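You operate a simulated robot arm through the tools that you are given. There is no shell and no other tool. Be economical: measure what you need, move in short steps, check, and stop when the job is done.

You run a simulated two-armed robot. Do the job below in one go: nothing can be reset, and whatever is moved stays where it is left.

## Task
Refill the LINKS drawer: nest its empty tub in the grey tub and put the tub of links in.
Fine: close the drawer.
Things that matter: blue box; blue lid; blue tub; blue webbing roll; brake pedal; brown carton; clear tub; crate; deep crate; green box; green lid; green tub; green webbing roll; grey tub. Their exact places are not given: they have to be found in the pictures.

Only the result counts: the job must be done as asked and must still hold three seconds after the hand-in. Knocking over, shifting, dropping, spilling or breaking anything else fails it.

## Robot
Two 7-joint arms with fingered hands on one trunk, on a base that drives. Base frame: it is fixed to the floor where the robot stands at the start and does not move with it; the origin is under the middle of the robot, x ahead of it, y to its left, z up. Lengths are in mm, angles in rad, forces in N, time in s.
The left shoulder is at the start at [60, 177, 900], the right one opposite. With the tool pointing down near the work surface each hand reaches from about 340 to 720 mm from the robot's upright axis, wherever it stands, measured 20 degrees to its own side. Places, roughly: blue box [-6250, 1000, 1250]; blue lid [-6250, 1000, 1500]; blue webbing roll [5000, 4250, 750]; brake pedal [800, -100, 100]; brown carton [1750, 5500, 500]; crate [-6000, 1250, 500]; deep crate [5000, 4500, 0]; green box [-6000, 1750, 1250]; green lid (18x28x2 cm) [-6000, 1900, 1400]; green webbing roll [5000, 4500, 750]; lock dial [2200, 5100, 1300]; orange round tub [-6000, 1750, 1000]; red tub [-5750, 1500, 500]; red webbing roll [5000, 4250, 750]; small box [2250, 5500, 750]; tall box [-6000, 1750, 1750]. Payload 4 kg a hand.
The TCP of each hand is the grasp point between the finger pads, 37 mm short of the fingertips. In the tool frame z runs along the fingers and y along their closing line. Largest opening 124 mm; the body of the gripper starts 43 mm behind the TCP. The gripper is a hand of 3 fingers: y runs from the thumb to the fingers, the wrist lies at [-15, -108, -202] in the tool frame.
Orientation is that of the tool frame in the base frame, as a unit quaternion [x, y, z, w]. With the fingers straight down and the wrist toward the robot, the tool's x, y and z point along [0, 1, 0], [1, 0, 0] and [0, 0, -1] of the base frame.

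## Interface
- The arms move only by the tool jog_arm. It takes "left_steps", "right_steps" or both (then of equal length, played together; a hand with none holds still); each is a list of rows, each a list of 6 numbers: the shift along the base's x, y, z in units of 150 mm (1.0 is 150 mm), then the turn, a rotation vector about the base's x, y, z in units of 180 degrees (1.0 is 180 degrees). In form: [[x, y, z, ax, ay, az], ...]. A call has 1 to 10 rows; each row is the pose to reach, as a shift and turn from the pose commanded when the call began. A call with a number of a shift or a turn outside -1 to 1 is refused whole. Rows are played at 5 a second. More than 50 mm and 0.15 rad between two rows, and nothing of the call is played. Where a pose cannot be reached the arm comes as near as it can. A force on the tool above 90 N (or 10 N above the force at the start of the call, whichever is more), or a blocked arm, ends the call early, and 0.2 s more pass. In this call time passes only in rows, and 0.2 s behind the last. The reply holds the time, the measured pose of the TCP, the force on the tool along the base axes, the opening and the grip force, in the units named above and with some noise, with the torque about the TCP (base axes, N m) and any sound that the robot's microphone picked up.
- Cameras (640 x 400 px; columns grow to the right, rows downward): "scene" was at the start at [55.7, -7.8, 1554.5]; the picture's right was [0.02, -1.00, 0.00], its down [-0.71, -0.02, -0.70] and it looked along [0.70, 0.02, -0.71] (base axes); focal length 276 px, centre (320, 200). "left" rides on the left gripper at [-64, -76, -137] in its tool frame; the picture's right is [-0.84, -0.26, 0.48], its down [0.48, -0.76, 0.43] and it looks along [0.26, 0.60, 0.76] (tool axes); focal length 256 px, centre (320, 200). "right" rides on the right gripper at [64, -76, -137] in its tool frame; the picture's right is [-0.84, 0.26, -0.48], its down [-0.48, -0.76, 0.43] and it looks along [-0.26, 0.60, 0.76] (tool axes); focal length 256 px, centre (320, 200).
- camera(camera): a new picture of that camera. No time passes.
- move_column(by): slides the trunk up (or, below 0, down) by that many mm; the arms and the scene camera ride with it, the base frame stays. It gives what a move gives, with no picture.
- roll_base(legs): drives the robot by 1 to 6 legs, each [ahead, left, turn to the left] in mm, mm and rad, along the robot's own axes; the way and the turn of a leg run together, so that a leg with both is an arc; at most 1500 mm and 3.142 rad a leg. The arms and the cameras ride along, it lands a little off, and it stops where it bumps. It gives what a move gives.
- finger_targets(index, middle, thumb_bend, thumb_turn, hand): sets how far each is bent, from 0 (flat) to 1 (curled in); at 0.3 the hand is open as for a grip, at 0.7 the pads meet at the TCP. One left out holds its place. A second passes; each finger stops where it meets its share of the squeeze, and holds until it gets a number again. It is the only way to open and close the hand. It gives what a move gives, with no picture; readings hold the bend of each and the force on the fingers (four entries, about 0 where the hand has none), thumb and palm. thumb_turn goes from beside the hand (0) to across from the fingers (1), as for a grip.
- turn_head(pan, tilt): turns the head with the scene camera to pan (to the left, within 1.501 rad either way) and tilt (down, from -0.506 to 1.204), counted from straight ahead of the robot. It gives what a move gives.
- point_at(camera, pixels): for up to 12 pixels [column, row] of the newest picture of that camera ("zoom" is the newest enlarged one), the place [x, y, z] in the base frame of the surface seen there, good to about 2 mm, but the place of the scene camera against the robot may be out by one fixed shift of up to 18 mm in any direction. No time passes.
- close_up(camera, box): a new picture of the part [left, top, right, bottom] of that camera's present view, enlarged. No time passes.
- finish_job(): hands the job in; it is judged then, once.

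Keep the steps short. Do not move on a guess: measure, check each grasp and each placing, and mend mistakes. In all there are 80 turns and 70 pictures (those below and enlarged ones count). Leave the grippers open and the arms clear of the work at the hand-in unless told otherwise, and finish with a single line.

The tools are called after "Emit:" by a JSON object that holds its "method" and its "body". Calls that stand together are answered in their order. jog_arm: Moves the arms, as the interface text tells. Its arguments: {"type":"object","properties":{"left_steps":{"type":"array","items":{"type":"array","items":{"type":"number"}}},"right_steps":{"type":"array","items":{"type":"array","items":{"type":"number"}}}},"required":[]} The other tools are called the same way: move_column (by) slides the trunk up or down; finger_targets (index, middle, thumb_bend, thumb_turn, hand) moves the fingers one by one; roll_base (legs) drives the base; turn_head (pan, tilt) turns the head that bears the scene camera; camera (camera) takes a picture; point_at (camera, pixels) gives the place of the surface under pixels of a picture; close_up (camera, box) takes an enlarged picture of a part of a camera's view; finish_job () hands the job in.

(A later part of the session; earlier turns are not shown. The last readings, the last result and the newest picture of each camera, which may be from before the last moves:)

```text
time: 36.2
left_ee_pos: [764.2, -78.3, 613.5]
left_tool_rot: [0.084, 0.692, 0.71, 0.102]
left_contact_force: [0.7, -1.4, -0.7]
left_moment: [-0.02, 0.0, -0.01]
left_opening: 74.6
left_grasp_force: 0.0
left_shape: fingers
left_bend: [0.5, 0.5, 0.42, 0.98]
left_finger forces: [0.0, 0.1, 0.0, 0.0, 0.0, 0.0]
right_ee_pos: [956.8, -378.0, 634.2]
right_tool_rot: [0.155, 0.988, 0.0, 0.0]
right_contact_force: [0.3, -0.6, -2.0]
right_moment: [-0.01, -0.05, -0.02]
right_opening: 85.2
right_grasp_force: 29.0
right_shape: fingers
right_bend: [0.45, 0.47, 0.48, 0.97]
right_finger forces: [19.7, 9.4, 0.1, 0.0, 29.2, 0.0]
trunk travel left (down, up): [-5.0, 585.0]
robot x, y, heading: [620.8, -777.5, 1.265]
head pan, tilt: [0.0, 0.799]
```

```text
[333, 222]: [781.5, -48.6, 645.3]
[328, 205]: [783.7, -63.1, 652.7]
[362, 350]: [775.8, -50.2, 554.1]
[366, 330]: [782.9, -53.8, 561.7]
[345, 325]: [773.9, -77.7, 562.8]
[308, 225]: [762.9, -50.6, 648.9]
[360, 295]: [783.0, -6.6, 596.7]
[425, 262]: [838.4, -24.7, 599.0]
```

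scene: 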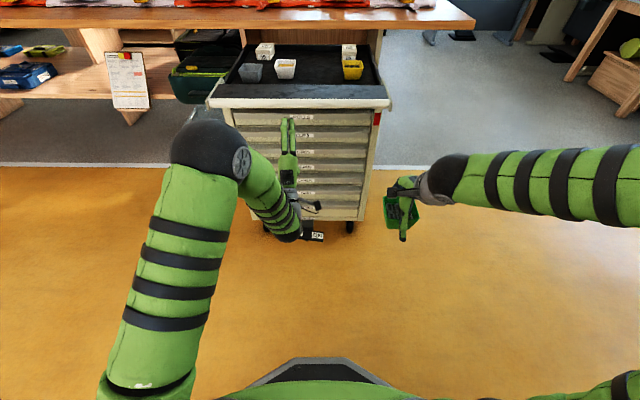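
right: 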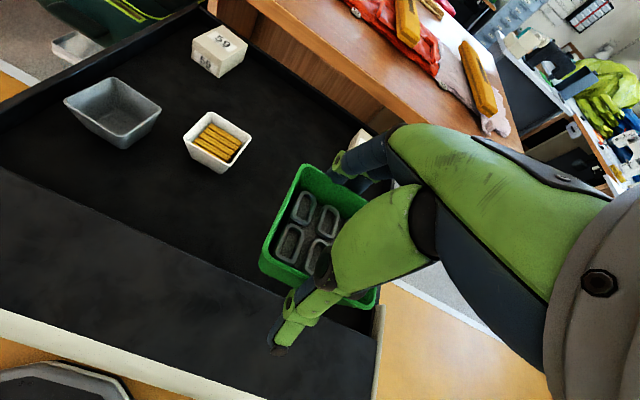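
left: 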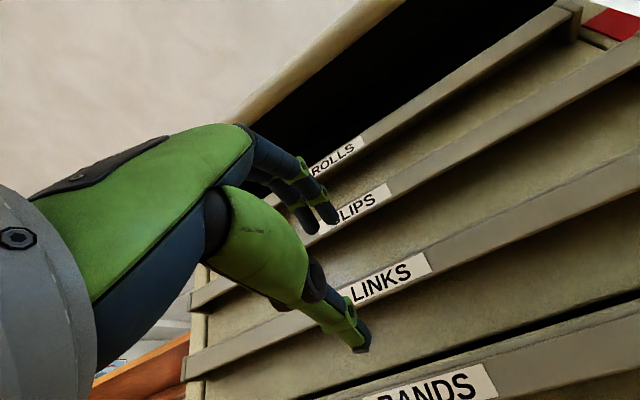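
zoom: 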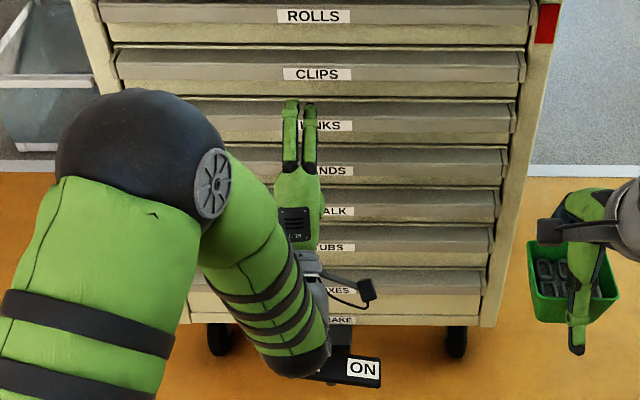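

Finger tips are 40 mm short of the lip, at z 645 above and 554 below. I bend the fingers a bit more to clear CLIPS, then roll 58 mm forward.

Emit:
{"method": "finger_targets", "body": {"hand": "left", "index": 0.57, "middle": 0.57}}

Emit:
{"method": "roll_base", "body": {"legs": [[58, 0, 0]]}}

Emit:
{"method": "camera", "body": {"camera": "left"}}

```text
time: 37.2
left_ee_pos: [764.5, -77.3, 612.8]
left_tool_rot: [0.084, 0.692, 0.71, 0.102]
left_contact_force: [-0.1, -0.3, 0.2]
left_moment: [-0.03, -0.02, 0.03]
left_opening: 65.5
left_grasp_force: 0.0
left_shape: fingers
left_bend: [0.56, 0.56, 0.42, 0.98]
left_finger forces: [0.1, 0.0, 0.0, 0.1, 0.1, 0.0]
right_ee_pos: [956.2, -376.5, 634.2]
right_tool_rot: [0.156, 0.988, 0.0, 0.0]
right_contact_force: [-0.4, 0.1, -1.3]
right_moment: [0.02, 0.0, 0.03]
right_opening: 85.2
right_grasp_force: 29.1
right_shape: fingers
right_bend: [0.45, 0.47, 0.48, 0.97]
right_finger forces: [19.7, 9.5, 0.0, 0.0, 29.2, 0.0]
trunk travel left (down, up): [-5.0, 585.0]
robot x, y, heading: [624.8, -780.4, 1.255]
head pan, tilt: [0.0, 0.799]
```

```text
time: 38.2
left_ee_pos: [781.4, -24.7, 612.4]
left_tool_rot: [0.085, 0.693, 0.709, 0.102]
left_contact_force: [-2.5, -5.2, -5.4]
left_moment: [0.11, -0.12, 0.05]
left_opening: 65.4
left_grasp_force: 2.7
left_shape: fingers
left_bend: [0.56, 0.59, 0.42, 0.98]
left_finger forces: [0.0, 7.2, 0.0, 0.1, 0.0, 0.0]
right_ee_pos: [975.2, -323.7, 632.5]
right_tool_rot: [0.156, 0.988, -0.001, 0.0]
right_contact_force: [0.7, 0.5, -2.3]
right_moment: [-0.05, 0.03, 0.02]
right_opening: 85.3
right_grasp_force: 29.9
right_shape: fingers
right_bend: [0.45, 0.47, 0.48, 0.97]
right_finger forces: [19.7, 9.4, 0.0, 0.0, 29.2, 0.0]
trunk travel left (down, up): [-5.0, 585.0]
robot x, y, heading: [638.2, -729.3, 1.264]
head pan, tilt: [0.0, 0.799]
```

```text
38 pictures are left
```

left: 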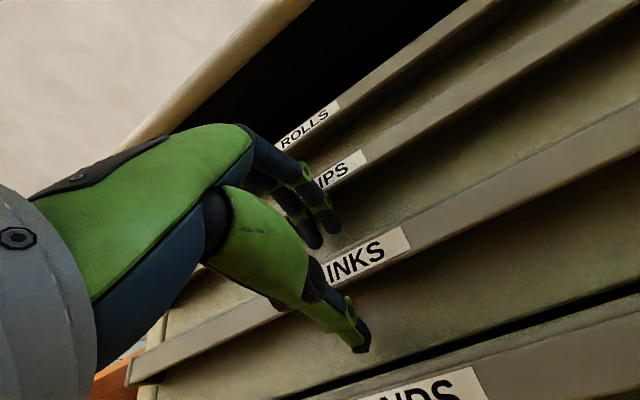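

The fingers are just above the LINKS lip and the thumb below; a light touch (7 N) on CLIPS from the middle finger. I close onto the lip now.

Emit:
{"method": "finger_targets", "body": {"hand": "left", "index": 0.75, "middle": 0.75, "thumb_bend": 0.75}}

Emit:
{"method": "camera", "body": {"camera": "left"}}

```text
time: 39.2
left_ee_pos: [781.4, -25.6, 611.0]
left_tool_rot: [0.086, 0.693, 0.708, 0.103]
left_contact_force: [-0.2, -0.6, -11.8]
left_moment: [-0.29, 0.35, -0.16]
left_opening: 27.7
left_grasp_force: 23.2
left_shape: fingers
left_bend: [0.73, 0.73, 0.57, 0.97]
left_finger forces: [8.0, 7.6, 0.0, 0.0, 29.9, 0.0]
right_ee_pos: [975.0, -323.2, 634.5]
right_tool_rot: [0.156, 0.988, -0.001, -0.001]
right_contact_force: [-0.5, -0.3, -1.8]
right_moment: [-0.06, 0.01, -0.01]
right_opening: 85.0
right_grasp_force: 29.3
right_shape: fingers
right_bend: [0.45, 0.47, 0.48, 0.97]
right_finger forces: [19.6, 9.5, 0.1, 0.0, 29.2, 0.0]
trunk travel left (down, up): [-5.0, 585.0]
robot x, y, heading: [636.9, -728.7, 1.254]
head pan, tilt: [0.0, 0.799]
```

```text
37 pictures are left
```

left: 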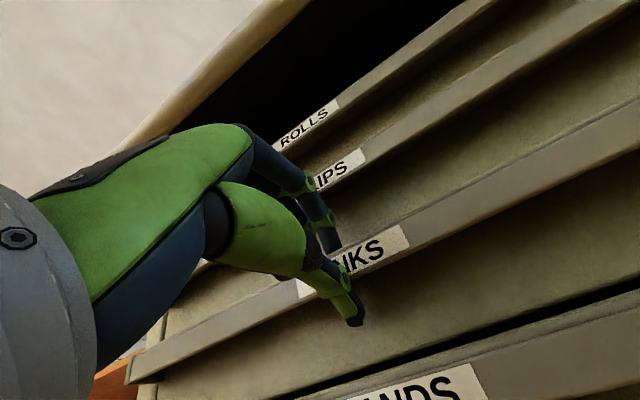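

The lip is pinched (opening 28). I tighten the fingers and roll back 40 mm as a test, watching the cabinet.

Emit:
{"method": "finger_targets", "body": {"hand": "left", "index": 0.9, "middle": 0.9}}

Emit:
{"method": "roll_base", "body": {"legs": [[-40, 0, 0]]}}

Emit:
{"method": "camera", "body": {"camera": "scene"}}

```text
time: 40.2
left_ee_pos: [781.8, -24.9, 613.0]
left_tool_rot: [0.086, 0.693, 0.709, 0.103]
left_contact_force: [1.6, -2.5, -10.9]
left_moment: [-0.3, 0.36, -0.17]
left_opening: 27.4
left_grasp_force: 24.4
left_shape: fingers
left_bend: [0.73, 0.73, 0.57, 0.97]
left_finger forces: [9.1, 9.2, 0.0, 0.0, 31.4, 0.1]
right_ee_pos: [974.7, -323.3, 633.5]
right_tool_rot: [0.156, 0.988, -0.001, 0.0]
right_contact_force: [0.5, -0.6, -2.0]
right_moment: [0.0, 0.0, -0.01]
right_opening: 85.1
right_grasp_force: 29.1
right_shape: fingers
right_bend: [0.45, 0.47, 0.48, 0.97]
right_finger forces: [19.7, 9.4, 0.1, 0.1, 29.2, 0.1]
trunk travel left (down, up): [-5.0, 585.0]
robot x, y, heading: [636.0, -724.9, 1.261]
head pan, tilt: [0.0, 0.799]
```

```text
time: 41.1
left_ee_pos: [769.4, -63.0, 611.9]
left_tool_rot: [0.085, 0.692, 0.709, 0.102]
left_contact_force: [-2.2, 1.8, -6.5]
left_moment: [-0.13, 0.31, -0.07]
left_opening: 27.2
left_grasp_force: 22.9
left_shape: fingers
left_bend: [0.73, 0.73, 0.57, 0.97]
left_finger forces: [10.1, 9.7, 0.1, 0.1, 26.8, 0.0]
right_ee_pos: [963.0, -360.4, 633.0]
right_tool_rot: [0.156, 0.988, -0.001, 0.0]
right_contact_force: [0.2, 0.3, -2.9]
right_moment: [-0.02, -0.02, -0.01]
right_opening: 85.1
right_grasp_force: 28.9
right_shape: fingers
right_bend: [0.45, 0.47, 0.48, 0.97]
right_finger forces: [19.7, 9.4, 0.0, 0.0, 29.1, 0.0]
trunk travel left (down, up): [-5.0, 585.0]
robot x, y, heading: [625.7, -760.7, 1.258]
head pan, tilt: [0.0, 0.799]
```

```text
36 pictures are left
```

scene: 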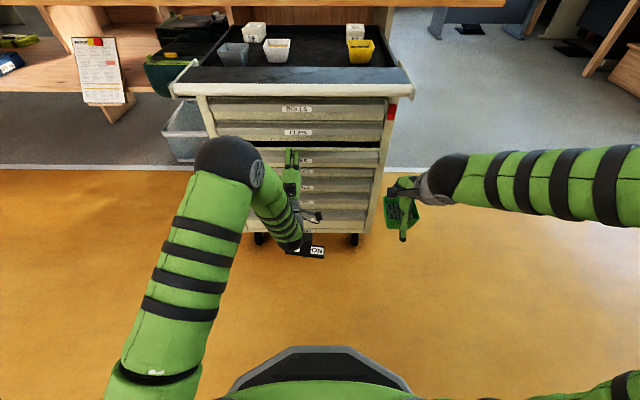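

The drawer moved 40 mm with the hand and the grip held. I check that the cabinet hasn't moved (lid edge) and continue back 150 mm.

Emit:
{"method": "point_at", "body": {"camera": "scene", "pixels": [[388, 109], [300, 112], [300, 90], [300, 141], [340, 156], [250, 158]]}}

Emit:
{"method": "roll_base", "body": {"legs": [[-150, 0, 0]]}}

Emit:
{"method": "camera", "body": {"camera": "scene"}}

```text
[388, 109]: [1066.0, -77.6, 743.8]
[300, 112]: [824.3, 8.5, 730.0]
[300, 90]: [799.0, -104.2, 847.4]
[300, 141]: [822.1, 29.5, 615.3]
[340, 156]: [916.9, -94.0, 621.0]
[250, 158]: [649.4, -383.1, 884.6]
```

```text
time: 42.5
left_ee_pos: [722.5, -205.0, 612.1]
left_tool_rot: [0.085, 0.692, 0.709, 0.102]
left_contact_force: [-12.9, 5.1, -5.9]
left_moment: [-0.1, 0.28, 0.25]
left_opening: 27.0
left_grasp_force: 23.3
left_shape: fingers
left_bend: [0.73, 0.73, 0.57, 0.98]
left_finger forces: [10.3, 9.5, 0.0, 0.0, 26.6, 0.0]
right_ee_pos: [916.2, -505.2, 635.1]
right_tool_rot: [0.157, 0.988, -0.001, -0.001]
right_contact_force: [-0.7, 0.3, -1.6]
right_moment: [-0.02, -0.01, 0.01]
right_opening: 85.2
right_grasp_force: 29.1
right_shape: fingers
right_bend: [0.45, 0.47, 0.48, 0.97]
right_finger forces: [19.7, 9.4, 0.0, 0.0, 29.2, 0.0]
trunk travel left (down, up): [-5.0, 585.0]
robot x, y, heading: [581.9, -908.6, 1.254]
head pan, tilt: [0.0, 0.799]
```

```text
35 pictures are left
```

scene: 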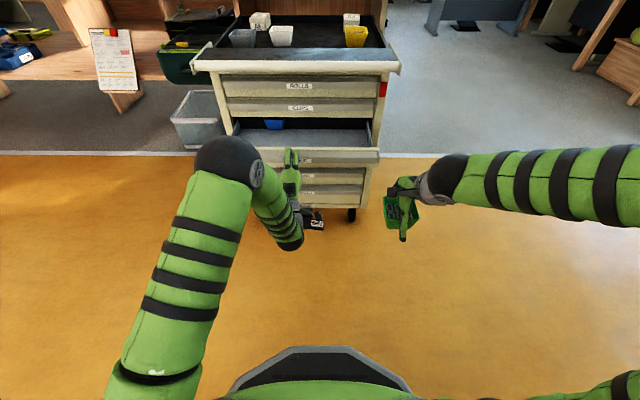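

The blue tub appears in the drawer at (273,124). I pull 120 mm more, with a small leftward correction for the side load.

Emit:
{"method": "roll_base", "body": {"legs": [[-120, 6, 0]]}}

Emit:
{"method": "camera", "body": {"camera": "scene"}}

```text
time: 43.7
left_ee_pos: [682.9, -319.9, 612.4]
left_tool_rot: [0.085, 0.692, 0.709, 0.102]
left_contact_force: [10.1, -2.6, -6.5]
left_moment: [-0.12, 0.29, -0.33]
left_opening: 27.0
left_grasp_force: 23.0
left_shape: fingers
left_bend: [0.73, 0.73, 0.57, 0.97]
left_finger forces: [9.5, 9.9, 0.0, 0.0, 26.3, 0.0]
right_ee_pos: [872.6, -618.7, 633.6]
right_tool_rot: [0.157, 0.988, -0.001, -0.001]
right_contact_force: [-0.6, 0.4, -2.2]
right_moment: [0.0, 0.02, -0.01]
right_opening: 85.2
right_grasp_force: 29.3
right_shape: fingers
right_bend: [0.45, 0.47, 0.48, 0.97]
right_finger forces: [19.7, 9.4, 0.1, 0.1, 29.2, 0.0]
trunk travel left (down, up): [-5.0, 585.0]
robot x, y, heading: [535.4, -1016.9, 1.256]
head pan, tilt: [0.0, 0.799]
```

```text
34 pictures are left
```

scene: 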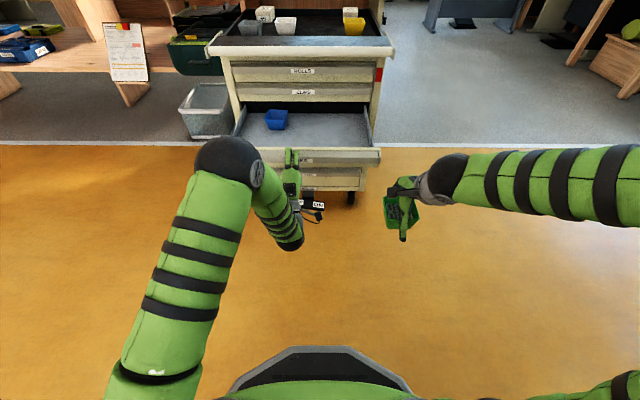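

I measure the blue tub, the drawer floor and the lid edge.

Emit:
{"method": "close_up", "body": {"camera": "scene", "box": [200, 80, 400, 200]}}

Emit:
{"method": "point_at", "body": {"camera": "scene", "pixels": [[265, 112], [286, 111], [267, 129], [287, 129], [276, 120], [310, 135], [340, 151], [310, 51], [380, 75], [320, 120], [242, 120], [370, 140]]}}

```text
3.20 times, centred on (300, 140) of scene
```

zoom: 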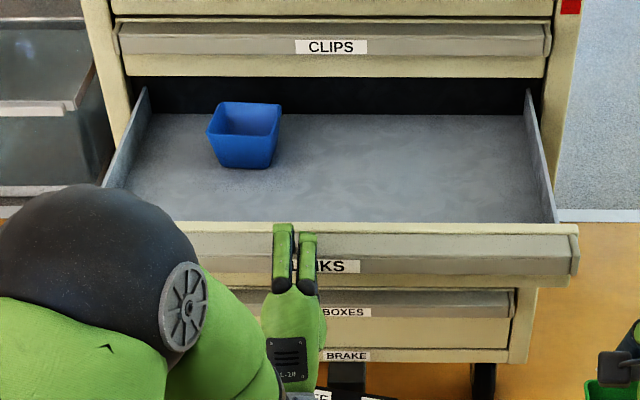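

```text
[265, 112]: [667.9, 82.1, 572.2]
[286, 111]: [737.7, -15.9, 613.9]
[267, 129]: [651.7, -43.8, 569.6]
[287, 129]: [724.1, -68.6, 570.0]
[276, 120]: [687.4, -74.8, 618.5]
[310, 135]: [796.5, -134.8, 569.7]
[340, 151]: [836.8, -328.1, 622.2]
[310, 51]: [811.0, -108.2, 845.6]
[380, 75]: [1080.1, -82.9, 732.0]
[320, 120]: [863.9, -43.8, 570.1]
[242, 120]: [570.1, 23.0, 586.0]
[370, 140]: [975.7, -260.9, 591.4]
```

The blue tub is still partly beneath the lid, at about 57 mm before the cabinet front. I pull another 80 mm, watching the force for the stop.

Emit:
{"method": "roll_base", "body": {"legs": [[-80, -3, 0]]}}

Emit:
{"method": "camera", "body": {"camera": "scene"}}

Emit:
{"method": "point_at", "body": {"camera": "scene", "pixels": [[276, 125], [276, 120], [300, 158], [340, 152], [310, 130]]}}

```text
time: 44.7
left_ee_pos: [659.3, -392.4, 612.8]
left_tool_rot: [0.085, 0.692, 0.71, 0.103]
left_contact_force: [-6.5, 3.5, 5.0]
left_moment: [0.26, 0.13, 0.17]
left_opening: 22.0
left_grasp_force: 18.7
left_shape: fingers
left_bend: [0.74, 0.73, 0.58, 0.98]
left_finger forces: [12.8, 11.2, 0.1, 0.1, 14.6, 0.1]
right_ee_pos: [852.3, -694.1, 633.9]
right_tool_rot: [0.158, 0.987, 0.001, -0.001]
right_contact_force: [-0.3, -0.6, -2.5]
right_moment: [-0.04, 0.0, -0.02]
right_opening: 85.5
right_grasp_force: 29.0
right_shape: fingers
right_bend: [0.45, 0.47, 0.48, 0.97]
right_finger forces: [19.7, 9.4, 0.0, 0.0, 29.2, 0.0]
trunk travel left (down, up): [-5.0, 585.0]
robot x, y, heading: [513.9, -1092.0, 1.257]
head pan, tilt: [0.0, 0.799]
```

```text
32 pictures are left
```

scene: 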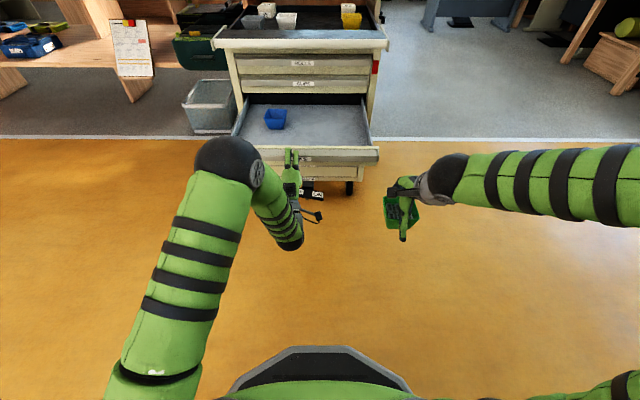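

```text
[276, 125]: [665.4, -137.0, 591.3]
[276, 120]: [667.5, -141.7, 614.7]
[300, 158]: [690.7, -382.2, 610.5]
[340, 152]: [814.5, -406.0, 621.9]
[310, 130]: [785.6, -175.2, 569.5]
```

The drawer is open about 380 mm and the blue tub has come well clear. I release the lip and back off.

Emit:
{"method": "finger_targets", "body": {"hand": "left", "index": 0.45, "middle": 0.45, "thumb_bend": 0.35}}

Emit:
{"method": "roll_base", "body": {"legs": [[-110, 0, 0]]}}

Emit:
{"method": "move_column", "body": {"by": 380}}

Emit:
{"method": "camera", "body": {"camera": "scene"}}

```text
time: 45.7
left_ee_pos: [659.8, -393.3, 612.4]
left_tool_rot: [0.085, 0.692, 0.71, 0.102]
left_contact_force: [0.4, -0.6, 0.3]
left_moment: [-0.01, 0.01, -0.03]
left_opening: 92.5
left_grasp_force: 0.0
left_shape: fingers
left_bend: [0.45, 0.45, 0.35, 0.98]
left_finger forces: [0.1, 0.0, 0.0, 0.0, 0.0, 0.0]
right_ee_pos: [851.4, -692.2, 633.8]
right_tool_rot: [0.157, 0.988, -0.001, 0.0]
right_contact_force: [-0.2, 0.6, -2.2]
right_moment: [-0.05, 0.01, -0.04]
right_opening: 85.1
right_grasp_force: 28.9
right_shape: fingers
right_bend: [0.45, 0.47, 0.48, 0.97]
right_finger forces: [19.7, 9.4, 0.0, 0.0, 29.2, 0.0]
trunk travel left (down, up): [-5.0, 585.0]
robot x, y, heading: [513.3, -1093.0, 1.256]
head pan, tilt: [0.0, 0.799]
```

```text
time: 46.8
left_ee_pos: [642.8, -449.8, 613.3]
left_tool_rot: [0.085, 0.692, 0.71, 0.102]
left_contact_force: [0.0, 0.1, -0.1]
left_moment: [-0.01, 0.02, 0.04]
left_opening: 93.1
left_grasp_force: 0.0
left_shape: fingers
left_bend: [0.45, 0.45, 0.35, 0.98]
left_finger forces: [0.1, 0.1, 0.0, 0.0, 0.0, 0.0]
right_ee_pos: [834.7, -751.7, 633.9]
right_tool_rot: [0.158, 0.987, -0.001, -0.001]
right_contact_force: [1.0, 0.7, -2.5]
right_moment: [-0.02, -0.01, 0.0]
right_opening: 85.4
right_grasp_force: 29.5
right_shape: fingers
right_bend: [0.45, 0.48, 0.48, 0.97]
right_finger forces: [19.6, 9.5, 0.0, 0.0, 29.2, 0.0]
trunk travel left (down, up): [-5.0, 585.0]
robot x, y, heading: [494.9, -1151.6, 1.253]
head pan, tilt: [0.0, 0.799]
stopped in leg 1: the robot was blocked; the commanded pose is now the measured one
```

```text
time: 50.4
left_ee_pos: [641.1, -450.5, 993.4]
left_tool_rot: [0.085, 0.692, 0.71, 0.102]
left_contact_force: [0.8, 0.4, 0.5]
left_moment: [0.01, 0.01, 0.02]
left_opening: 93.3
left_grasp_force: 0.1
left_shape: fingers
left_bend: [0.45, 0.45, 0.35, 0.98]
left_finger forces: [0.0, 0.0, 0.1, 0.0, 0.0, 0.0]
right_ee_pos: [834.0, -750.7, 1013.3]
right_tool_rot: [0.158, 0.987, -0.001, 0.001]
right_contact_force: [0.0, -0.2, -2.6]
right_moment: [-0.03, 0.01, 0.02]
right_opening: 85.4
right_grasp_force: 29.0
right_shape: fingers
right_bend: [0.45, 0.48, 0.48, 0.97]
right_finger forces: [19.7, 9.3, 0.0, 0.0, 29.0, 0.1]
trunk travel left (down, up): [-385.0, 205.0]
robot x, y, heading: [497.6, -1151.9, 1.259]
head pan, tilt: [0.0, 0.799]
```

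```text
31 pictures are left
```

scene: 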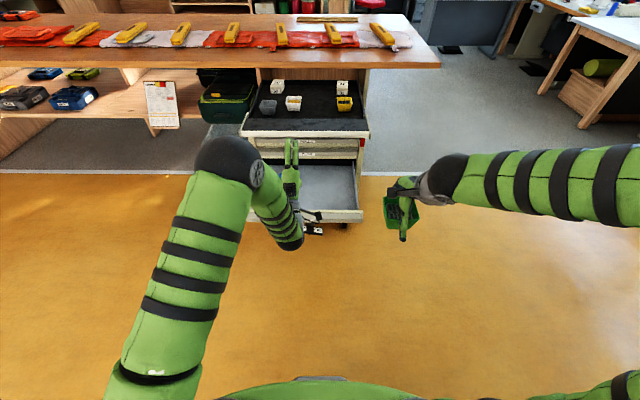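

Backing was blocked after 60 mm by something behind, but the hand is clear of the lip. Now I turn the left hand fingers-down in place.

Emit:
{"method": "jog_arm", "body": {"left_steps": [[0, 0, 0, -0.045, 0.0123, 0], [0, 0, 0, -0.09, 0.0246, 0], [0, 0, 0, -0.135, 0.0369, 0], [0, 0, 0, -0.18, 0.0492, 0], [0, 0, 0, -0.225, 0.0615, 0], [0, 0, 0, -0.27, 0.0738, 0], [0, 0, 0, -0.315, 0.0861, 0], [0, 0, 0, -0.36, 0.0984, 0], [0, 0, 0, -0.405, 0.1107, 0], [0, 0, 0, -0.45, 0.123, 0]]}}

Emit:
{"method": "finger_targets", "body": {"hand": "left", "index": 0.3, "middle": 0.3, "thumb_bend": 0.3}}

```text
time: 52.6
left_ee_pos: [642.7, -450.2, 993.1]
left_tool_rot: [0.124, 0.99, 0.066, 0.01]
left_contact_force: [-0.1, 0.3, 0.5]
left_moment: [-0.01, -0.01, 0.0]
left_opening: 92.7
left_grasp_force: 0.0
left_shape: fingers
left_bend: [0.45, 0.45, 0.35, 0.98]
left_finger forces: [0.0, 0.0, 0.0, 0.0, 0.0, 0.0]
right_ee_pos: [834.8, -750.5, 1013.2]
right_tool_rot: [0.158, 0.987, 0.0, 0.0]
right_contact_force: [-1.0, -0.7, -1.4]
right_moment: [-0.03, 0.02, 0.01]
right_opening: 85.0
right_grasp_force: 29.4
right_shape: fingers
right_bend: [0.45, 0.48, 0.48, 0.97]
right_finger forces: [19.5, 9.6, 0.0, 0.0, 29.1, 0.0]
trunk travel left (down, up): [-385.0, 205.0]
robot x, y, heading: [497.3, -1150.5, 1.254]
head pan, tilt: [0.0, 0.799]
```

```text
time: 53.6
left_ee_pos: [641.7, -450.8, 993.9]
left_tool_rot: [0.123, 0.99, 0.066, 0.009]
left_contact_force: [-0.4, -0.2, 0.2]
left_moment: [-0.03, 0.01, -0.02]
left_opening: 123.2
left_grasp_force: 0.1
left_shape: fingers
left_bend: [0.3, 0.3, 0.3, 0.98]
left_finger forces: [0.0, 0.0, 0.0, 0.1, 0.0, 0.1]
right_ee_pos: [833.8, -750.7, 1013.6]
right_tool_rot: [0.159, 0.987, -0.001, 0.0]
right_contact_force: [1.2, 0.8, -2.0]
right_moment: [-0.04, 0.01, -0.03]
right_opening: 85.4
right_grasp_force: 29.4
right_shape: fingers
right_bend: [0.45, 0.48, 0.48, 0.97]
right_finger forces: [19.6, 9.5, 0.0, 0.0, 29.1, 0.0]
trunk travel left (down, up): [-385.0, 205.0]
robot x, y, heading: [496.7, -1154.4, 1.258]
head pan, tilt: [0.0, 0.799]
```

I finish levelling the left hand and drive up to the open drawer (robot axis staying ~400 mm from the drawer front).

Emit:
{"method": "jog_arm", "body": {"left_steps": [[0, 0, 0, -0.0405, 0.011, 0], [0, 0, 0, -0.0405, 0.011, -0.0235]]}}

Emit:
{"method": "roll_base", "body": {"legs": [[250, -46, 0], [135, 0, 0]]}}

Emit:
{"method": "camera", "body": {"camera": "left"}}

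Emit:
{"method": "camera", "body": {"camera": "scene"}}

```text
time: 54.2
left_ee_pos: [642.4, -450.3, 993.5]
left_tool_rot: [0.161, 0.987, 0.0, 0.003]
left_contact_force: [1.0, 0.0, 0.5]
left_moment: [0.0, -0.03, 0.01]
left_opening: 123.2
left_grasp_force: 0.1
left_shape: fingers
left_bend: [0.3, 0.3, 0.3, 0.98]
left_finger forces: [0.0, 0.0, 0.1, 0.0, 0.0, 0.0]
right_ee_pos: [833.8, -751.7, 1014.3]
right_tool_rot: [0.158, 0.987, -0.001, -0.001]
right_contact_force: [0.8, -0.8, -2.2]
right_moment: [-0.03, 0.02, 0.0]
right_opening: 85.3
right_grasp_force: 28.9
right_shape: fingers
right_bend: [0.45, 0.48, 0.48, 0.97]
right_finger forces: [19.7, 9.4, 0.1, 0.2, 29.1, 0.1]
trunk travel left (down, up): [-385.0, 205.0]
robot x, y, heading: [495.8, -1150.8, 1.253]
head pan, tilt: [0.0, 0.799]
```

```text
time: 57.0
left_ee_pos: [806.5, -93.3, 992.4]
left_tool_rot: [0.159, 0.987, -0.001, 0.002]
left_contact_force: [-0.6, 0.3, -0.2]
left_moment: [0.03, 0.0, 0.0]
left_opening: 123.2
left_grasp_force: 0.1
left_shape: fingers
left_bend: [0.3, 0.3, 0.3, 0.98]
left_finger forces: [0.1, 0.0, 0.0, 0.0, 0.0, 0.0]
right_ee_pos: [999.0, -394.9, 1012.1]
right_tool_rot: [0.159, 0.987, -0.001, 0.0]
right_contact_force: [0.3, 0.7, -2.4]
right_moment: [0.01, -0.02, -0.03]
right_opening: 85.4
right_grasp_force: 28.9
right_shape: fingers
right_bend: [0.45, 0.48, 0.48, 0.97]
right_finger forces: [19.6, 9.5, 0.1, 0.0, 29.0, 0.0]
trunk travel left (down, up): [-385.0, 205.0]
robot x, y, heading: [660.1, -797.1, 1.251]
head pan, tilt: [0.0, 0.799]
```

```text
30 pictures are left
```

left: 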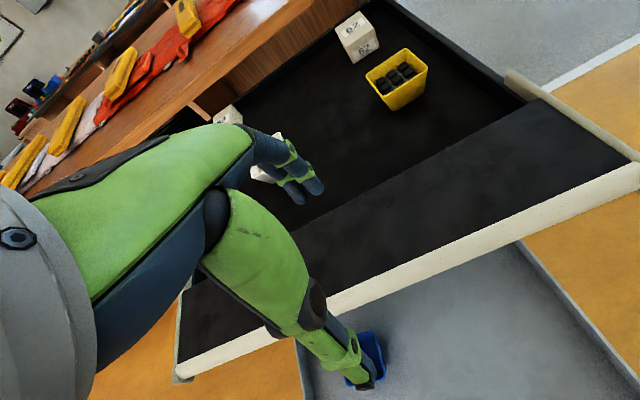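

```text
29 pictures are left
```

scene: 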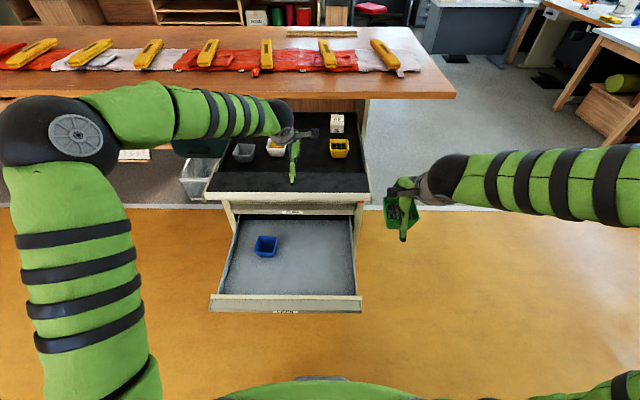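

The drawer and blue tub are in clear view. I measure them.

Emit:
{"method": "close_up", "body": {"camera": "scene", "box": [200, 180, 380, 320]}}

Emit:
{"method": "point_at", "body": {"camera": "zoom", "pixels": [[197, 205], [274, 206], [202, 248], [262, 263], [190, 252], [235, 250], [350, 250], [290, 50], [560, 5], [70, 410], [300, 425], [280, 425]]}}

Emit:
{"method": "point_at", "body": {"camera": "scene", "pixels": [[255, 238], [276, 237], [256, 253], [274, 255], [300, 250], [285, 300], [215, 299], [360, 300], [365, 200], [208, 190], [285, 191], [240, 218]]}}

```text
2.86 times, centred on (290, 250) of scene
```

zoom: 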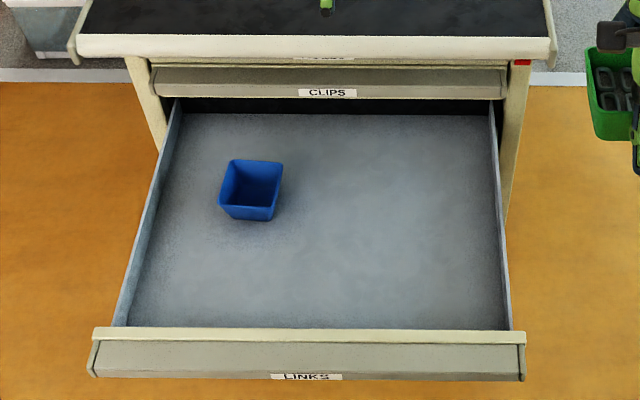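

```text
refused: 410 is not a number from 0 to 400
```

```text
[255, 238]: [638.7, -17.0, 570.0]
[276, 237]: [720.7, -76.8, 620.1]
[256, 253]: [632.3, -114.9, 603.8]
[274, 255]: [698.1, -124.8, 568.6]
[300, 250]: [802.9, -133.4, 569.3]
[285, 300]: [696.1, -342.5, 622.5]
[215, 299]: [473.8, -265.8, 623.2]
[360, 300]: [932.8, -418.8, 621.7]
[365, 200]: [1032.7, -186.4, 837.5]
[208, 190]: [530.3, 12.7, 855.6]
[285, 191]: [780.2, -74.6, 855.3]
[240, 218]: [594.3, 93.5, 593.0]
```

Emit:
{"method": "point_at", "body": {"camera": "zoom", "pixels": [[231, 161], [281, 164], [274, 207], [222, 205], [245, 207], [277, 185], [225, 183], [256, 163]]}}

```text
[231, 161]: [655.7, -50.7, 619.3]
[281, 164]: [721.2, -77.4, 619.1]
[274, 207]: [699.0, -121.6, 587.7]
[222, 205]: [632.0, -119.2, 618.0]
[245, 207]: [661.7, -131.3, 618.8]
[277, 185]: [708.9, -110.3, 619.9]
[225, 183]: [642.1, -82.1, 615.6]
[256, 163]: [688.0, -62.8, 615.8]
```

True blue-tub centre is about (678,-93) with rim z about 609. I move the left hand out in front of the lid, in line with the tub, before descending.

Emit:
{"method": "jog_arm", "body": {"left_steps": [[-0.2, -0.18, 0, 0, 0, 0], [-0.4, -0.36, 0, 0, 0, 0], [-0.6, -0.54, 0, 0, 0, 0], [-0.8, -0.72, 0, 0, 0, 0], [-1.0, -0.92, 0, 0, 0, 0], [-1.0, -0.92, -0.3, 0, 0, 0], [-1.0, -0.92, -0.6, 0, 0, 0], [-1.0, -0.92, -0.9, 0, 0, 0]]}}

Emit:
{"method": "jog_arm", "body": {"left_steps": [[-0.1, 0, -0.3, 0, 0, 0], [-0.16, 0, -0.6, 0, 0, 0], [-0.16, 0, -0.9, 0, 0, 0]]}}

Emit:
{"method": "camera", "body": {"camera": "left"}}

```text
time: 58.8
left_ee_pos: [654.1, -234.2, 859.1]
left_tool_rot: [0.159, 0.987, 0.0, 0.003]
left_contact_force: [0.2, 0.7, 0.7]
left_moment: [0.0, 0.01, -0.01]
left_opening: 123.2
left_grasp_force: 0.1
left_shape: fingers
left_bend: [0.3, 0.3, 0.3, 0.98]
left_finger forces: [0.0, 0.0, 0.0, 0.0, 0.0, 0.0]
right_ee_pos: [998.1, -394.8, 1012.5]
right_tool_rot: [0.158, 0.987, -0.001, 0.0]
right_contact_force: [-0.2, 0.1, -1.5]
right_moment: [-0.04, -0.05, -0.02]
right_opening: 85.3
right_grasp_force: 29.3
right_shape: fingers
right_bend: [0.45, 0.48, 0.48, 0.97]
right_finger forces: [19.6, 9.3, 0.1, 0.0, 29.0, 0.0]
trunk travel left (down, up): [-385.0, 205.0]
robot x, y, heading: [659.5, -797.2, 1.253]
head pan, tilt: [0.0, 0.799]
```

```text
time: 59.6
left_ee_pos: [635.0, -233.8, 725.1]
left_tool_rot: [0.159, 0.987, 0.001, 0.003]
left_contact_force: [-0.2, -0.1, -0.9]
left_moment: [-0.01, 0.0, 0.01]
left_opening: 123.4
left_grasp_force: 0.1
left_shape: fingers
left_bend: [0.3, 0.3, 0.3, 0.98]
left_finger forces: [0.0, 0.0, 0.0, 0.0, 0.0, 0.0]
right_ee_pos: [998.5, -394.9, 1013.1]
right_tool_rot: [0.158, 0.987, -0.001, -0.001]
right_contact_force: [0.0, 0.5, -2.5]
right_moment: [-0.03, -0.01, 0.02]
right_opening: 85.3
right_grasp_force: 28.6
right_shape: fingers
right_bend: [0.45, 0.48, 0.48, 0.97]
right_finger forces: [19.7, 9.4, 0.0, 0.0, 29.1, 0.0]
trunk travel left (down, up): [-385.0, 205.0]
robot x, y, heading: [662.6, -800.9, 1.253]
head pan, tilt: [0.0, 0.799]
```

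```text
27 pictures are left
```

left: 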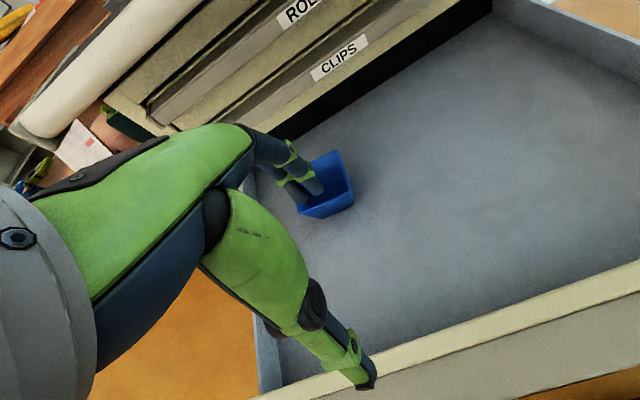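

I measure the visible blue rim corners with the left camera.

Emit:
{"method": "point_at", "body": {"camera": "left", "pixels": [[341, 151], [352, 201], [303, 214], [347, 175], [328, 208], [400, 200], [340, 60], [270, 20]]}}

```text
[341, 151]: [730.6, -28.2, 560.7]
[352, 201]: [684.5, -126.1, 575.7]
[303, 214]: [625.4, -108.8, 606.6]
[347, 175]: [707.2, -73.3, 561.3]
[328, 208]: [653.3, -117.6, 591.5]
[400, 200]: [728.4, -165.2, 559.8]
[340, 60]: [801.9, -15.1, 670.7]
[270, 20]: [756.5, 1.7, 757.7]
```

Centre agreed at about (675,-91), and CLIPS is where it was, so the cabinet hasn't moved. I drop to z 665, then slide in over the tub under the lid edge.

Emit:
{"method": "jog_arm", "body": {"left_steps": [[0, 0, -0.2, 0, 0, 0], [0, 0, -0.4, 0, 0, 0], [0.067, 0.238, -0.4, 0, 0, 0], [0.133, 0.476, -0.4, 0, 0, 0], [0.2, 0.714, -0.4, 0, 0, 0], [0.267, 0.953, -0.4, 0, 0, 0]]}}

Emit:
{"method": "camera", "body": {"camera": "left"}}

Emit:
{"method": "close_up", "body": {"camera": "scene", "box": [200, 150, 380, 270]}}

```text
time: 61.0
left_ee_pos: [673.6, -86.6, 662.1]
left_tool_rot: [0.16, 0.987, 0.0, 0.002]
left_contact_force: [0.4, -0.4, 0.3]
left_moment: [0.01, -0.01, 0.0]
left_opening: 123.6
left_grasp_force: 0.1
left_shape: fingers
left_bend: [0.3, 0.3, 0.3, 0.98]
left_finger forces: [0.0, 0.0, 0.1, 0.0, 0.0, 0.0]
right_ee_pos: [998.7, -395.8, 1013.3]
right_tool_rot: [0.158, 0.987, -0.001, -0.001]
right_contact_force: [-0.6, 0.7, -1.8]
right_moment: [-0.03, 0.0, -0.01]
right_opening: 85.4
right_grasp_force: 29.3
right_shape: fingers
right_bend: [0.45, 0.48, 0.48, 0.97]
right_finger forces: [19.6, 9.4, 0.0, 0.1, 29.0, 0.1]
trunk travel left (down, up): [-385.0, 205.0]
robot x, y, heading: [659.3, -798.0, 1.254]
head pan, tilt: [0.0, 0.799]
```

```text
26 pictures are left
```

left: 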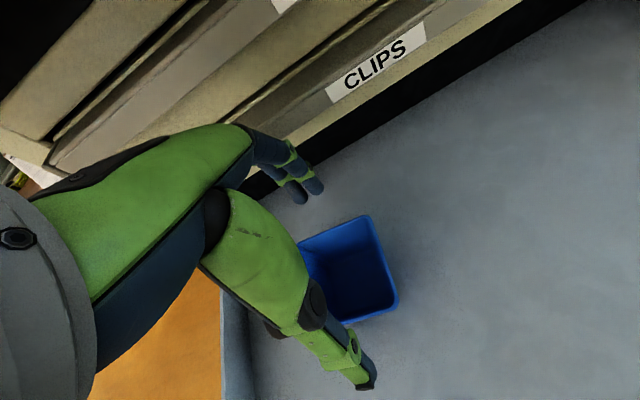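

```text
3.33 times, centred on (290, 210) of scene
```

zoom: 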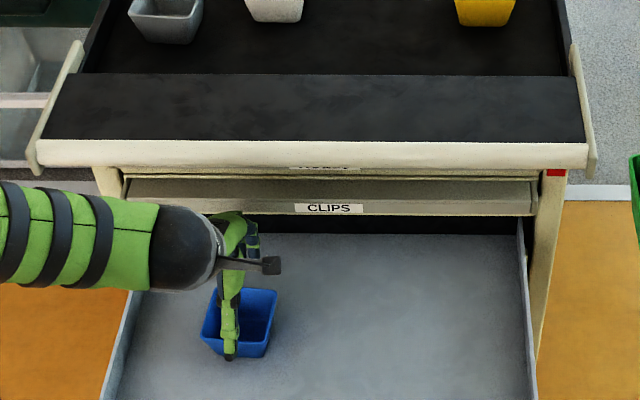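

The hand fits under the lid. I measure the rim corners again from here for exact centring.

Emit:
{"method": "point_at", "body": {"camera": "left", "pixels": [[370, 218], [395, 300], [350, 321], [303, 239], [383, 260], [340, 227]]}}

```text
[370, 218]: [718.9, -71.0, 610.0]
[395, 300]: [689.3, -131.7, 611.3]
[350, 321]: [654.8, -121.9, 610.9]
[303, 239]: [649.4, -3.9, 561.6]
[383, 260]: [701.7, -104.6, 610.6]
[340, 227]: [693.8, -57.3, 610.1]
```

Centre is (673,-87), right under the TCP, and the tub is turned about 5° more than the hand. I turn by that and descend 58 mm.

Emit:
{"method": "jog_arm", "body": {"left_steps": [[0, 0, -0.1, 0, 0, -0.025], [0, 0, -0.2, 0, 0, -0.025], [0, 0, -0.3, 0, 0, -0.025], [0, 0, -0.385, 0, 0, -0.025]]}}

Emit:
{"method": "finger_targets", "body": {"hand": "left", "index": 0.56, "middle": 0.56, "thumb_bend": 0.56}}

Emit:
{"method": "camera", "body": {"camera": "left"}}

```text
time: 62.0
left_ee_pos: [671.2, -88.5, 603.5]
left_tool_rot: [0.197, 0.98, 0.001, 0.003]
left_contact_force: [0.2, 0.0, 0.6]
left_moment: [-0.01, 0.0, 0.02]
left_opening: 123.3
left_grasp_force: 0.0
left_shape: fingers
left_bend: [0.3, 0.3, 0.3, 0.98]
left_finger forces: [0.1, 0.1, 0.0, 0.0, 0.0, 0.0]
right_ee_pos: [998.8, -395.9, 1013.1]
right_tool_rot: [0.158, 0.987, -0.001, 0.0]
right_contact_force: [-0.1, -0.8, -2.0]
right_moment: [-0.04, 0.02, -0.04]
right_opening: 85.2
right_grasp_force: 28.8
right_shape: fingers
right_bend: [0.45, 0.48, 0.48, 0.97]
right_finger forces: [19.7, 9.4, 0.1, 0.0, 29.1, 0.0]
trunk travel left (down, up): [-385.0, 205.0]
robot x, y, heading: [663.6, -795.5, 1.258]
head pan, tilt: [0.0, 0.799]
```

```text
time: 63.0
left_ee_pos: [671.8, -89.5, 605.0]
left_tool_rot: [0.197, 0.98, 0.001, 0.004]
left_contact_force: [-2.8, 1.8, 8.8]
left_moment: [0.46, -0.05, 0.11]
left_opening: 85.0
left_grasp_force: 32.2
left_shape: fingers
left_bend: [0.45, 0.47, 0.48, 0.97]
left_finger forces: [19.3, 14.7, 0.1, 0.0, 29.8, 0.1]
right_ee_pos: [998.1, -396.4, 1013.6]
right_tool_rot: [0.157, 0.988, -0.001, 0.0]
right_contact_force: [1.1, 0.1, -2.4]
right_moment: [-0.04, 0.0, -0.03]
right_opening: 85.2
right_grasp_force: 28.6
right_shape: fingers
right_bend: [0.45, 0.48, 0.48, 0.97]
right_finger forces: [19.6, 9.4, 0.0, 0.0, 29.0, 0.1]
trunk travel left (down, up): [-385.0, 205.0]
robot x, y, heading: [661.9, -794.9, 1.258]
head pan, tilt: [0.0, 0.799]
```

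```text
24 pictures are left
```

left: 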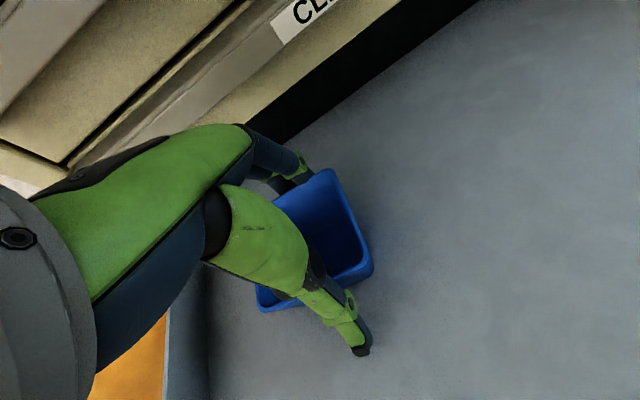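

Gripped at 32 N. I lift 65 mm, slide out from under the lid, and then check.

Emit:
{"method": "jog_arm", "body": {"left_steps": [[0, 0, 0.1, 0, 0, 0], [0, 0, 0.25, 0, 0, 0], [0, 0, 0.43, 0, 0, 0], [-0.08, -0.24, 0.43, 0, 0, 0], [-0.16, -0.48, 0.43, 0, 0, 0], [-0.24, -0.72, 0.43, 0, 0, 0], [-0.32, -0.96, 0.43, 0, 0, 0], [-0.32, -0.96, 0.7, 0, 0, 0], [-0.32, -0.96, 0.98, 0, 0, 0]]}}

Emit:
{"method": "jog_arm", "body": {"left_steps": [[0, 0, 0.3, 0, 0, 0], [0, 0, 0.6, 0, 0, 0], [0, 0, 0.9, 0, 0, 0], [-0.3, 0, 0.95, 0, 0, 0], [-0.6, 0, 0.95, 0, 0, 0]]}}

Emit:
{"method": "camera", "body": {"camera": "scene"}}

```text
time: 65.0
left_ee_pos: [621.6, -237.1, 751.9]
left_tool_rot: [0.198, 0.98, 0.0, 0.003]
left_contact_force: [-0.5, -0.1, -0.3]
left_moment: [-0.03, 0.01, -0.03]
left_opening: 84.8
left_grasp_force: 29.2
left_shape: fingers
left_bend: [0.45, 0.48, 0.48, 0.97]
left_finger forces: [19.2, 9.6, 0.0, 0.0, 29.2, 0.0]
right_ee_pos: [998.3, -397.1, 1012.9]
right_tool_rot: [0.159, 0.987, -0.001, 0.0]
right_contact_force: [-0.4, 0.6, -1.9]
right_moment: [0.0, -0.02, 0.0]
right_opening: 85.2
right_grasp_force: 28.9
right_shape: fingers
right_bend: [0.45, 0.48, 0.48, 0.97]
right_finger forces: [19.5, 9.4, 0.0, 0.0, 28.9, 0.0]
trunk travel left (down, up): [-385.0, 205.0]
robot x, y, heading: [659.0, -800.1, 1.254]
head pan, tilt: [0.0, 0.799]
```

```text
time: 66.2
left_ee_pos: [535.7, -235.2, 895.7]
left_tool_rot: [0.198, 0.98, 0.001, 0.003]
left_contact_force: [0.6, -0.1, -0.4]
left_moment: [0.01, 0.0, 0.01]
left_opening: 84.9
left_grasp_force: 28.4
left_shape: fingers
left_bend: [0.45, 0.48, 0.48, 0.97]
left_finger forces: [19.0, 9.5, 0.0, 0.0, 29.1, 0.1]
right_ee_pos: [997.5, -395.6, 1014.0]
right_tool_rot: [0.159, 0.987, -0.001, 0.0]
right_contact_force: [0.4, -0.3, -1.8]
right_moment: [-0.01, 0.0, -0.01]
right_opening: 85.1
right_grasp_force: 29.4
right_shape: fingers
right_bend: [0.45, 0.48, 0.48, 0.97]
right_finger forces: [19.5, 9.4, 0.0, 0.1, 29.0, 0.0]
trunk travel left (down, up): [-385.0, 205.0]
robot x, y, heading: [661.6, -793.5, 1.254]
head pan, tilt: [0.0, 0.799]
```

```text
23 pictures are left
```

scene: 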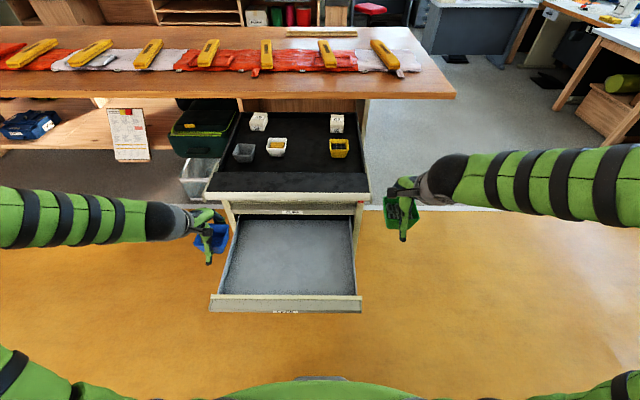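

The blue tub is held clear on the left. Now I bring the green tub over the drawer's free floor at (874,-247), in front of the lid, and lower.

Emit:
{"method": "jog_arm", "body": {"right_steps": [[-0.165, 0.199, 0, 0, 0, 0], [-0.331, 0.397, 0, 0, 0, 0], [-0.496, 0.596, 0, 0, 0, 0], [-0.662, 0.794, 0, 0, 0, 0], [-0.827, 0.993, 0, 0, 0, 0], [-0.827, 0.993, -0.25, 0, 0, 0], [-0.827, 0.993, -0.5, 0, 0, 0], [-0.827, 0.993, -0.75, 0, 0, 0], [-0.827, 0.993, -1.0, 0, 0, 0]]}}

Emit:
{"method": "jog_arm", "body": {"right_steps": [[0, 0, -0.25, 0, 0, 0], [0, 0, -0.5, 0, 0, 0], [0, 0, -0.75, 0, 0, 0], [0, 0, -1.0, 0, 0, 0]]}}

Emit:
{"method": "camera", "body": {"camera": "right"}}

```text
time: 68.2
left_ee_pos: [535.3, -234.1, 894.8]
left_tool_rot: [0.198, 0.98, 0.0, 0.003]
left_contact_force: [-0.6, -0.4, -0.9]
left_moment: [0.01, -0.02, 0.05]
left_opening: 84.9
left_grasp_force: 29.2
left_shape: fingers
left_bend: [0.45, 0.48, 0.48, 0.97]
left_finger forces: [18.9, 9.7, 0.1, 0.1, 29.0, 0.0]
right_ee_pos: [876.3, -248.1, 866.3]
right_tool_rot: [0.157, 0.988, -0.001, 0.0]
right_contact_force: [0.6, 0.6, -1.9]
right_moment: [0.01, 0.0, 0.03]
right_opening: 85.1
right_grasp_force: 29.1
right_shape: fingers
right_bend: [0.45, 0.48, 0.48, 0.97]
right_finger forces: [19.6, 9.3, 0.1, 0.1, 29.1, 0.0]
trunk travel left (down, up): [-385.0, 205.0]
robot x, y, heading: [663.1, -799.2, 1.255]
head pan, tilt: [0.0, 0.799]
```

```text
time: 69.2
left_ee_pos: [535.5, -233.9, 895.2]
left_tool_rot: [0.198, 0.98, 0.001, 0.002]
left_contact_force: [-0.3, 0.4, -0.2]
left_moment: [0.0, 0.0, 0.0]
left_opening: 84.6
left_grasp_force: 29.0
left_shape: fingers
left_bend: [0.45, 0.48, 0.48, 0.97]
left_finger forces: [19.0, 9.6, 0.0, 0.0, 29.0, 0.0]
right_ee_pos: [874.2, -248.1, 711.8]
right_tool_rot: [0.158, 0.988, -0.001, 0.0]
right_contact_force: [0.3, 0.4, -1.5]
right_moment: [0.01, 0.04, 0.04]
right_opening: 85.2
right_grasp_force: 29.0
right_shape: fingers
right_bend: [0.45, 0.48, 0.48, 0.97]
right_finger forces: [19.6, 9.4, 0.0, 0.0, 29.1, 0.1]
trunk travel left (down, up): [-385.0, 205.0]
robot x, y, heading: [659.9, -800.1, 1.251]
head pan, tilt: [0.0, 0.799]
```

```text
22 pictures are left
```

right: 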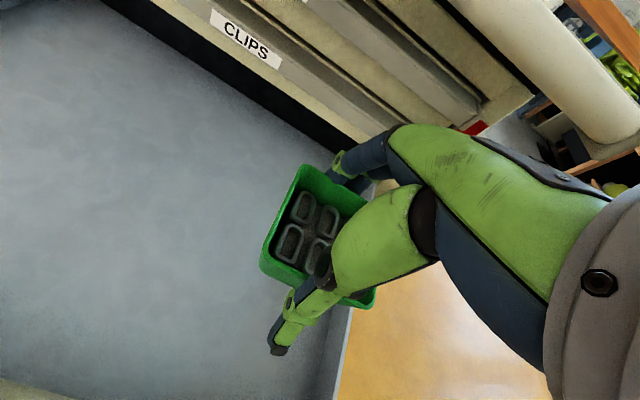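

Clear all round. I lower the remaining 106 mm, the last part slowly, watching the force.

Emit:
{"method": "jog_arm", "body": {"right_steps": [[0, 0, -0.25, 0, 0, 0], [0, 0, -0.5, 0, 0, 0], [0, 0, -0.62, 0, 0, 0], [0, 0, -0.67, 0, 0, 0], [0, 0, -0.7, 0, 0, 0]]}}

Emit:
{"method": "camera", "body": {"camera": "right"}}

Emit:
{"method": "point_at", "body": {"camera": "right", "pixels": [[298, 172], [266, 262], [200, 250], [280, 215], [352, 310]]}}

```text
time: 70.4
left_ee_pos: [536.0, -234.4, 895.0]
left_tool_rot: [0.197, 0.98, 0.0, 0.003]
left_contact_force: [-0.1, 0.0, -0.4]
left_moment: [0.02, 0.02, 0.05]
left_opening: 84.8
left_grasp_force: 29.2
left_shape: fingers
left_bend: [0.45, 0.48, 0.48, 0.97]
left_finger forces: [18.8, 9.5, 0.0, 0.1, 29.0, 0.0]
right_ee_pos: [874.3, -247.8, 609.8]
right_tool_rot: [0.157, 0.988, -0.001, -0.001]
right_contact_force: [0.5, 0.4, -1.3]
right_moment: [-0.02, 0.02, -0.03]
right_opening: 85.4
right_grasp_force: 29.0
right_shape: fingers
right_bend: [0.45, 0.48, 0.48, 0.97]
right_finger forces: [19.5, 9.4, 0.0, 0.1, 29.0, 0.0]
trunk travel left (down, up): [-385.0, 205.0]
robot x, y, heading: [659.3, -794.8, 1.254]
head pan, tilt: [0.0, 0.799]
```

```text
21 pictures are left
```

right: 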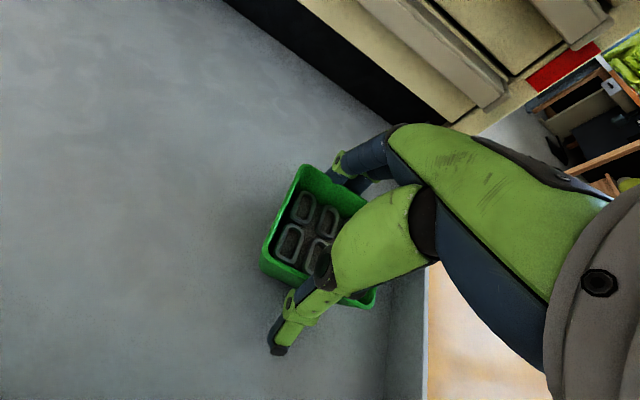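

```text
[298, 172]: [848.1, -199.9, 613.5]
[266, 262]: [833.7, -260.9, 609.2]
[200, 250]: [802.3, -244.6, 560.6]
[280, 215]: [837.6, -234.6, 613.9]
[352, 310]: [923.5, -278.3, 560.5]
```

Rim z is 613.7, so about 3 mm still to go. I lower a little at a time until there's contact.

Emit:
{"method": "jog_arm", "body": {"right_steps": [[0, 0, -0.013, 0, 0, 0], [0, 0, -0.022, 0, 0, 0]]}}

```text
time: 71.0
left_ee_pos: [535.3, -233.8, 895.6]
left_tool_rot: [0.197, 0.98, 0.0, 0.002]
left_contact_force: [-0.7, -0.1, 0.3]
left_moment: [0.02, 0.0, -0.02]
left_opening: 84.9
left_grasp_force: 28.9
left_shape: fingers
left_bend: [0.45, 0.48, 0.48, 0.97]
left_finger forces: [18.9, 9.6, 0.0, 0.0, 29.1, 0.1]
right_ee_pos: [874.3, -246.4, 605.3]
right_tool_rot: [0.158, 0.987, 0.0, 0.0]
right_contact_force: [-1.6, -1.3, 2.4]
right_moment: [0.11, -0.11, 0.01]
right_opening: 85.5
right_grasp_force: 31.3
right_shape: fingers
right_bend: [0.45, 0.48, 0.48, 0.97]
right_finger forces: [19.2, 13.8, 0.0, 0.1, 29.9, 0.0]
trunk travel left (down, up): [-385.0, 205.0]
robot x, y, heading: [660.6, -798.5, 1.259]
head pan, tilt: [0.0, 0.799]
```

The force has flipped to +2.4 N, so the tub rests on the floor. I open the right hand and check.

Emit:
{"method": "finger_targets", "body": {"hand": "right", "index": 0.3, "middle": 0.3, "thumb_bend": 0.3}}

Emit:
{"method": "jog_arm", "body": {"right_steps": [[0, 0, 0.1, 0, 0, 0], [0, 0, 0.3, 0, 0, 0], [0, 0, 0.6, 0, 0, 0], [0, 0, 0.9, 0, 0, 0]]}}

Emit:
{"method": "camera", "body": {"camera": "right"}}

```text
time: 72.0
left_ee_pos: [535.0, -234.5, 895.0]
left_tool_rot: [0.198, 0.98, 0.001, 0.002]
left_contact_force: [0.4, 0.0, 0.2]
left_moment: [0.01, 0.0, 0.03]
left_opening: 84.9
left_grasp_force: 28.9
left_shape: fingers
left_bend: [0.45, 0.48, 0.48, 0.97]
left_finger forces: [18.9, 9.5, 0.1, 0.0, 29.0, 0.0]
right_ee_pos: [874.0, -247.7, 605.0]
right_tool_rot: [0.158, 0.987, 0.0, -0.001]
right_contact_force: [0.2, 0.5, 0.6]
right_moment: [-0.02, 0.0, 0.0]
right_opening: 123.3
right_grasp_force: 0.0
right_shape: fingers
right_bend: [0.3, 0.3, 0.3, 0.97]
right_finger forces: [0.1, 0.0, 0.0, 0.0, 0.1, 0.0]
trunk travel left (down, up): [-385.0, 205.0]
robot x, y, heading: [661.4, -797.6, 1.255]
head pan, tilt: [0.0, 0.799]
```

```text
time: 73.0
left_ee_pos: [534.4, -234.2, 895.2]
left_tool_rot: [0.198, 0.98, 0.0, 0.003]
left_contact_force: [-0.2, 0.0, -0.7]
left_moment: [-0.01, -0.03, 0.02]
left_opening: 84.8
left_grasp_force: 28.9
left_shape: fingers
left_bend: [0.45, 0.48, 0.48, 0.97]
left_finger forces: [19.1, 9.7, 0.0, 0.1, 28.9, 0.0]
right_ee_pos: [873.3, -247.4, 741.2]
right_tool_rot: [0.158, 0.987, -0.002, 0.0]
right_contact_force: [-0.3, 0.6, 0.8]
right_moment: [-0.03, -0.04, -0.01]
right_opening: 123.2
right_grasp_force: 0.1
right_shape: fingers
right_bend: [0.3, 0.3, 0.3, 0.97]
right_finger forces: [0.0, 0.0, 0.0, 0.0, 0.0, 0.0]
trunk travel left (down, up): [-385.0, 205.0]
robot x, y, heading: [658.6, -795.5, 1.257]
head pan, tilt: [0.0, 0.799]
```

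```text
20 pictures are left
```

right: 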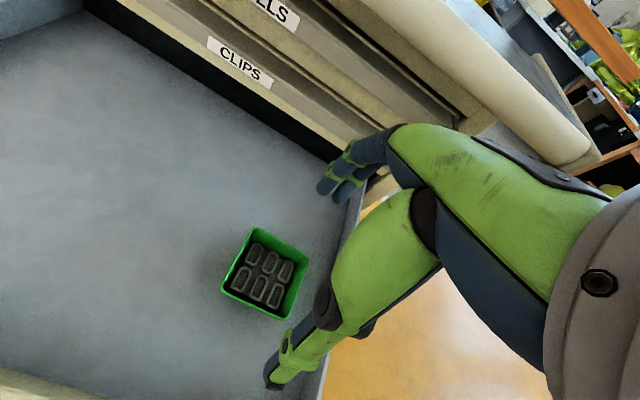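

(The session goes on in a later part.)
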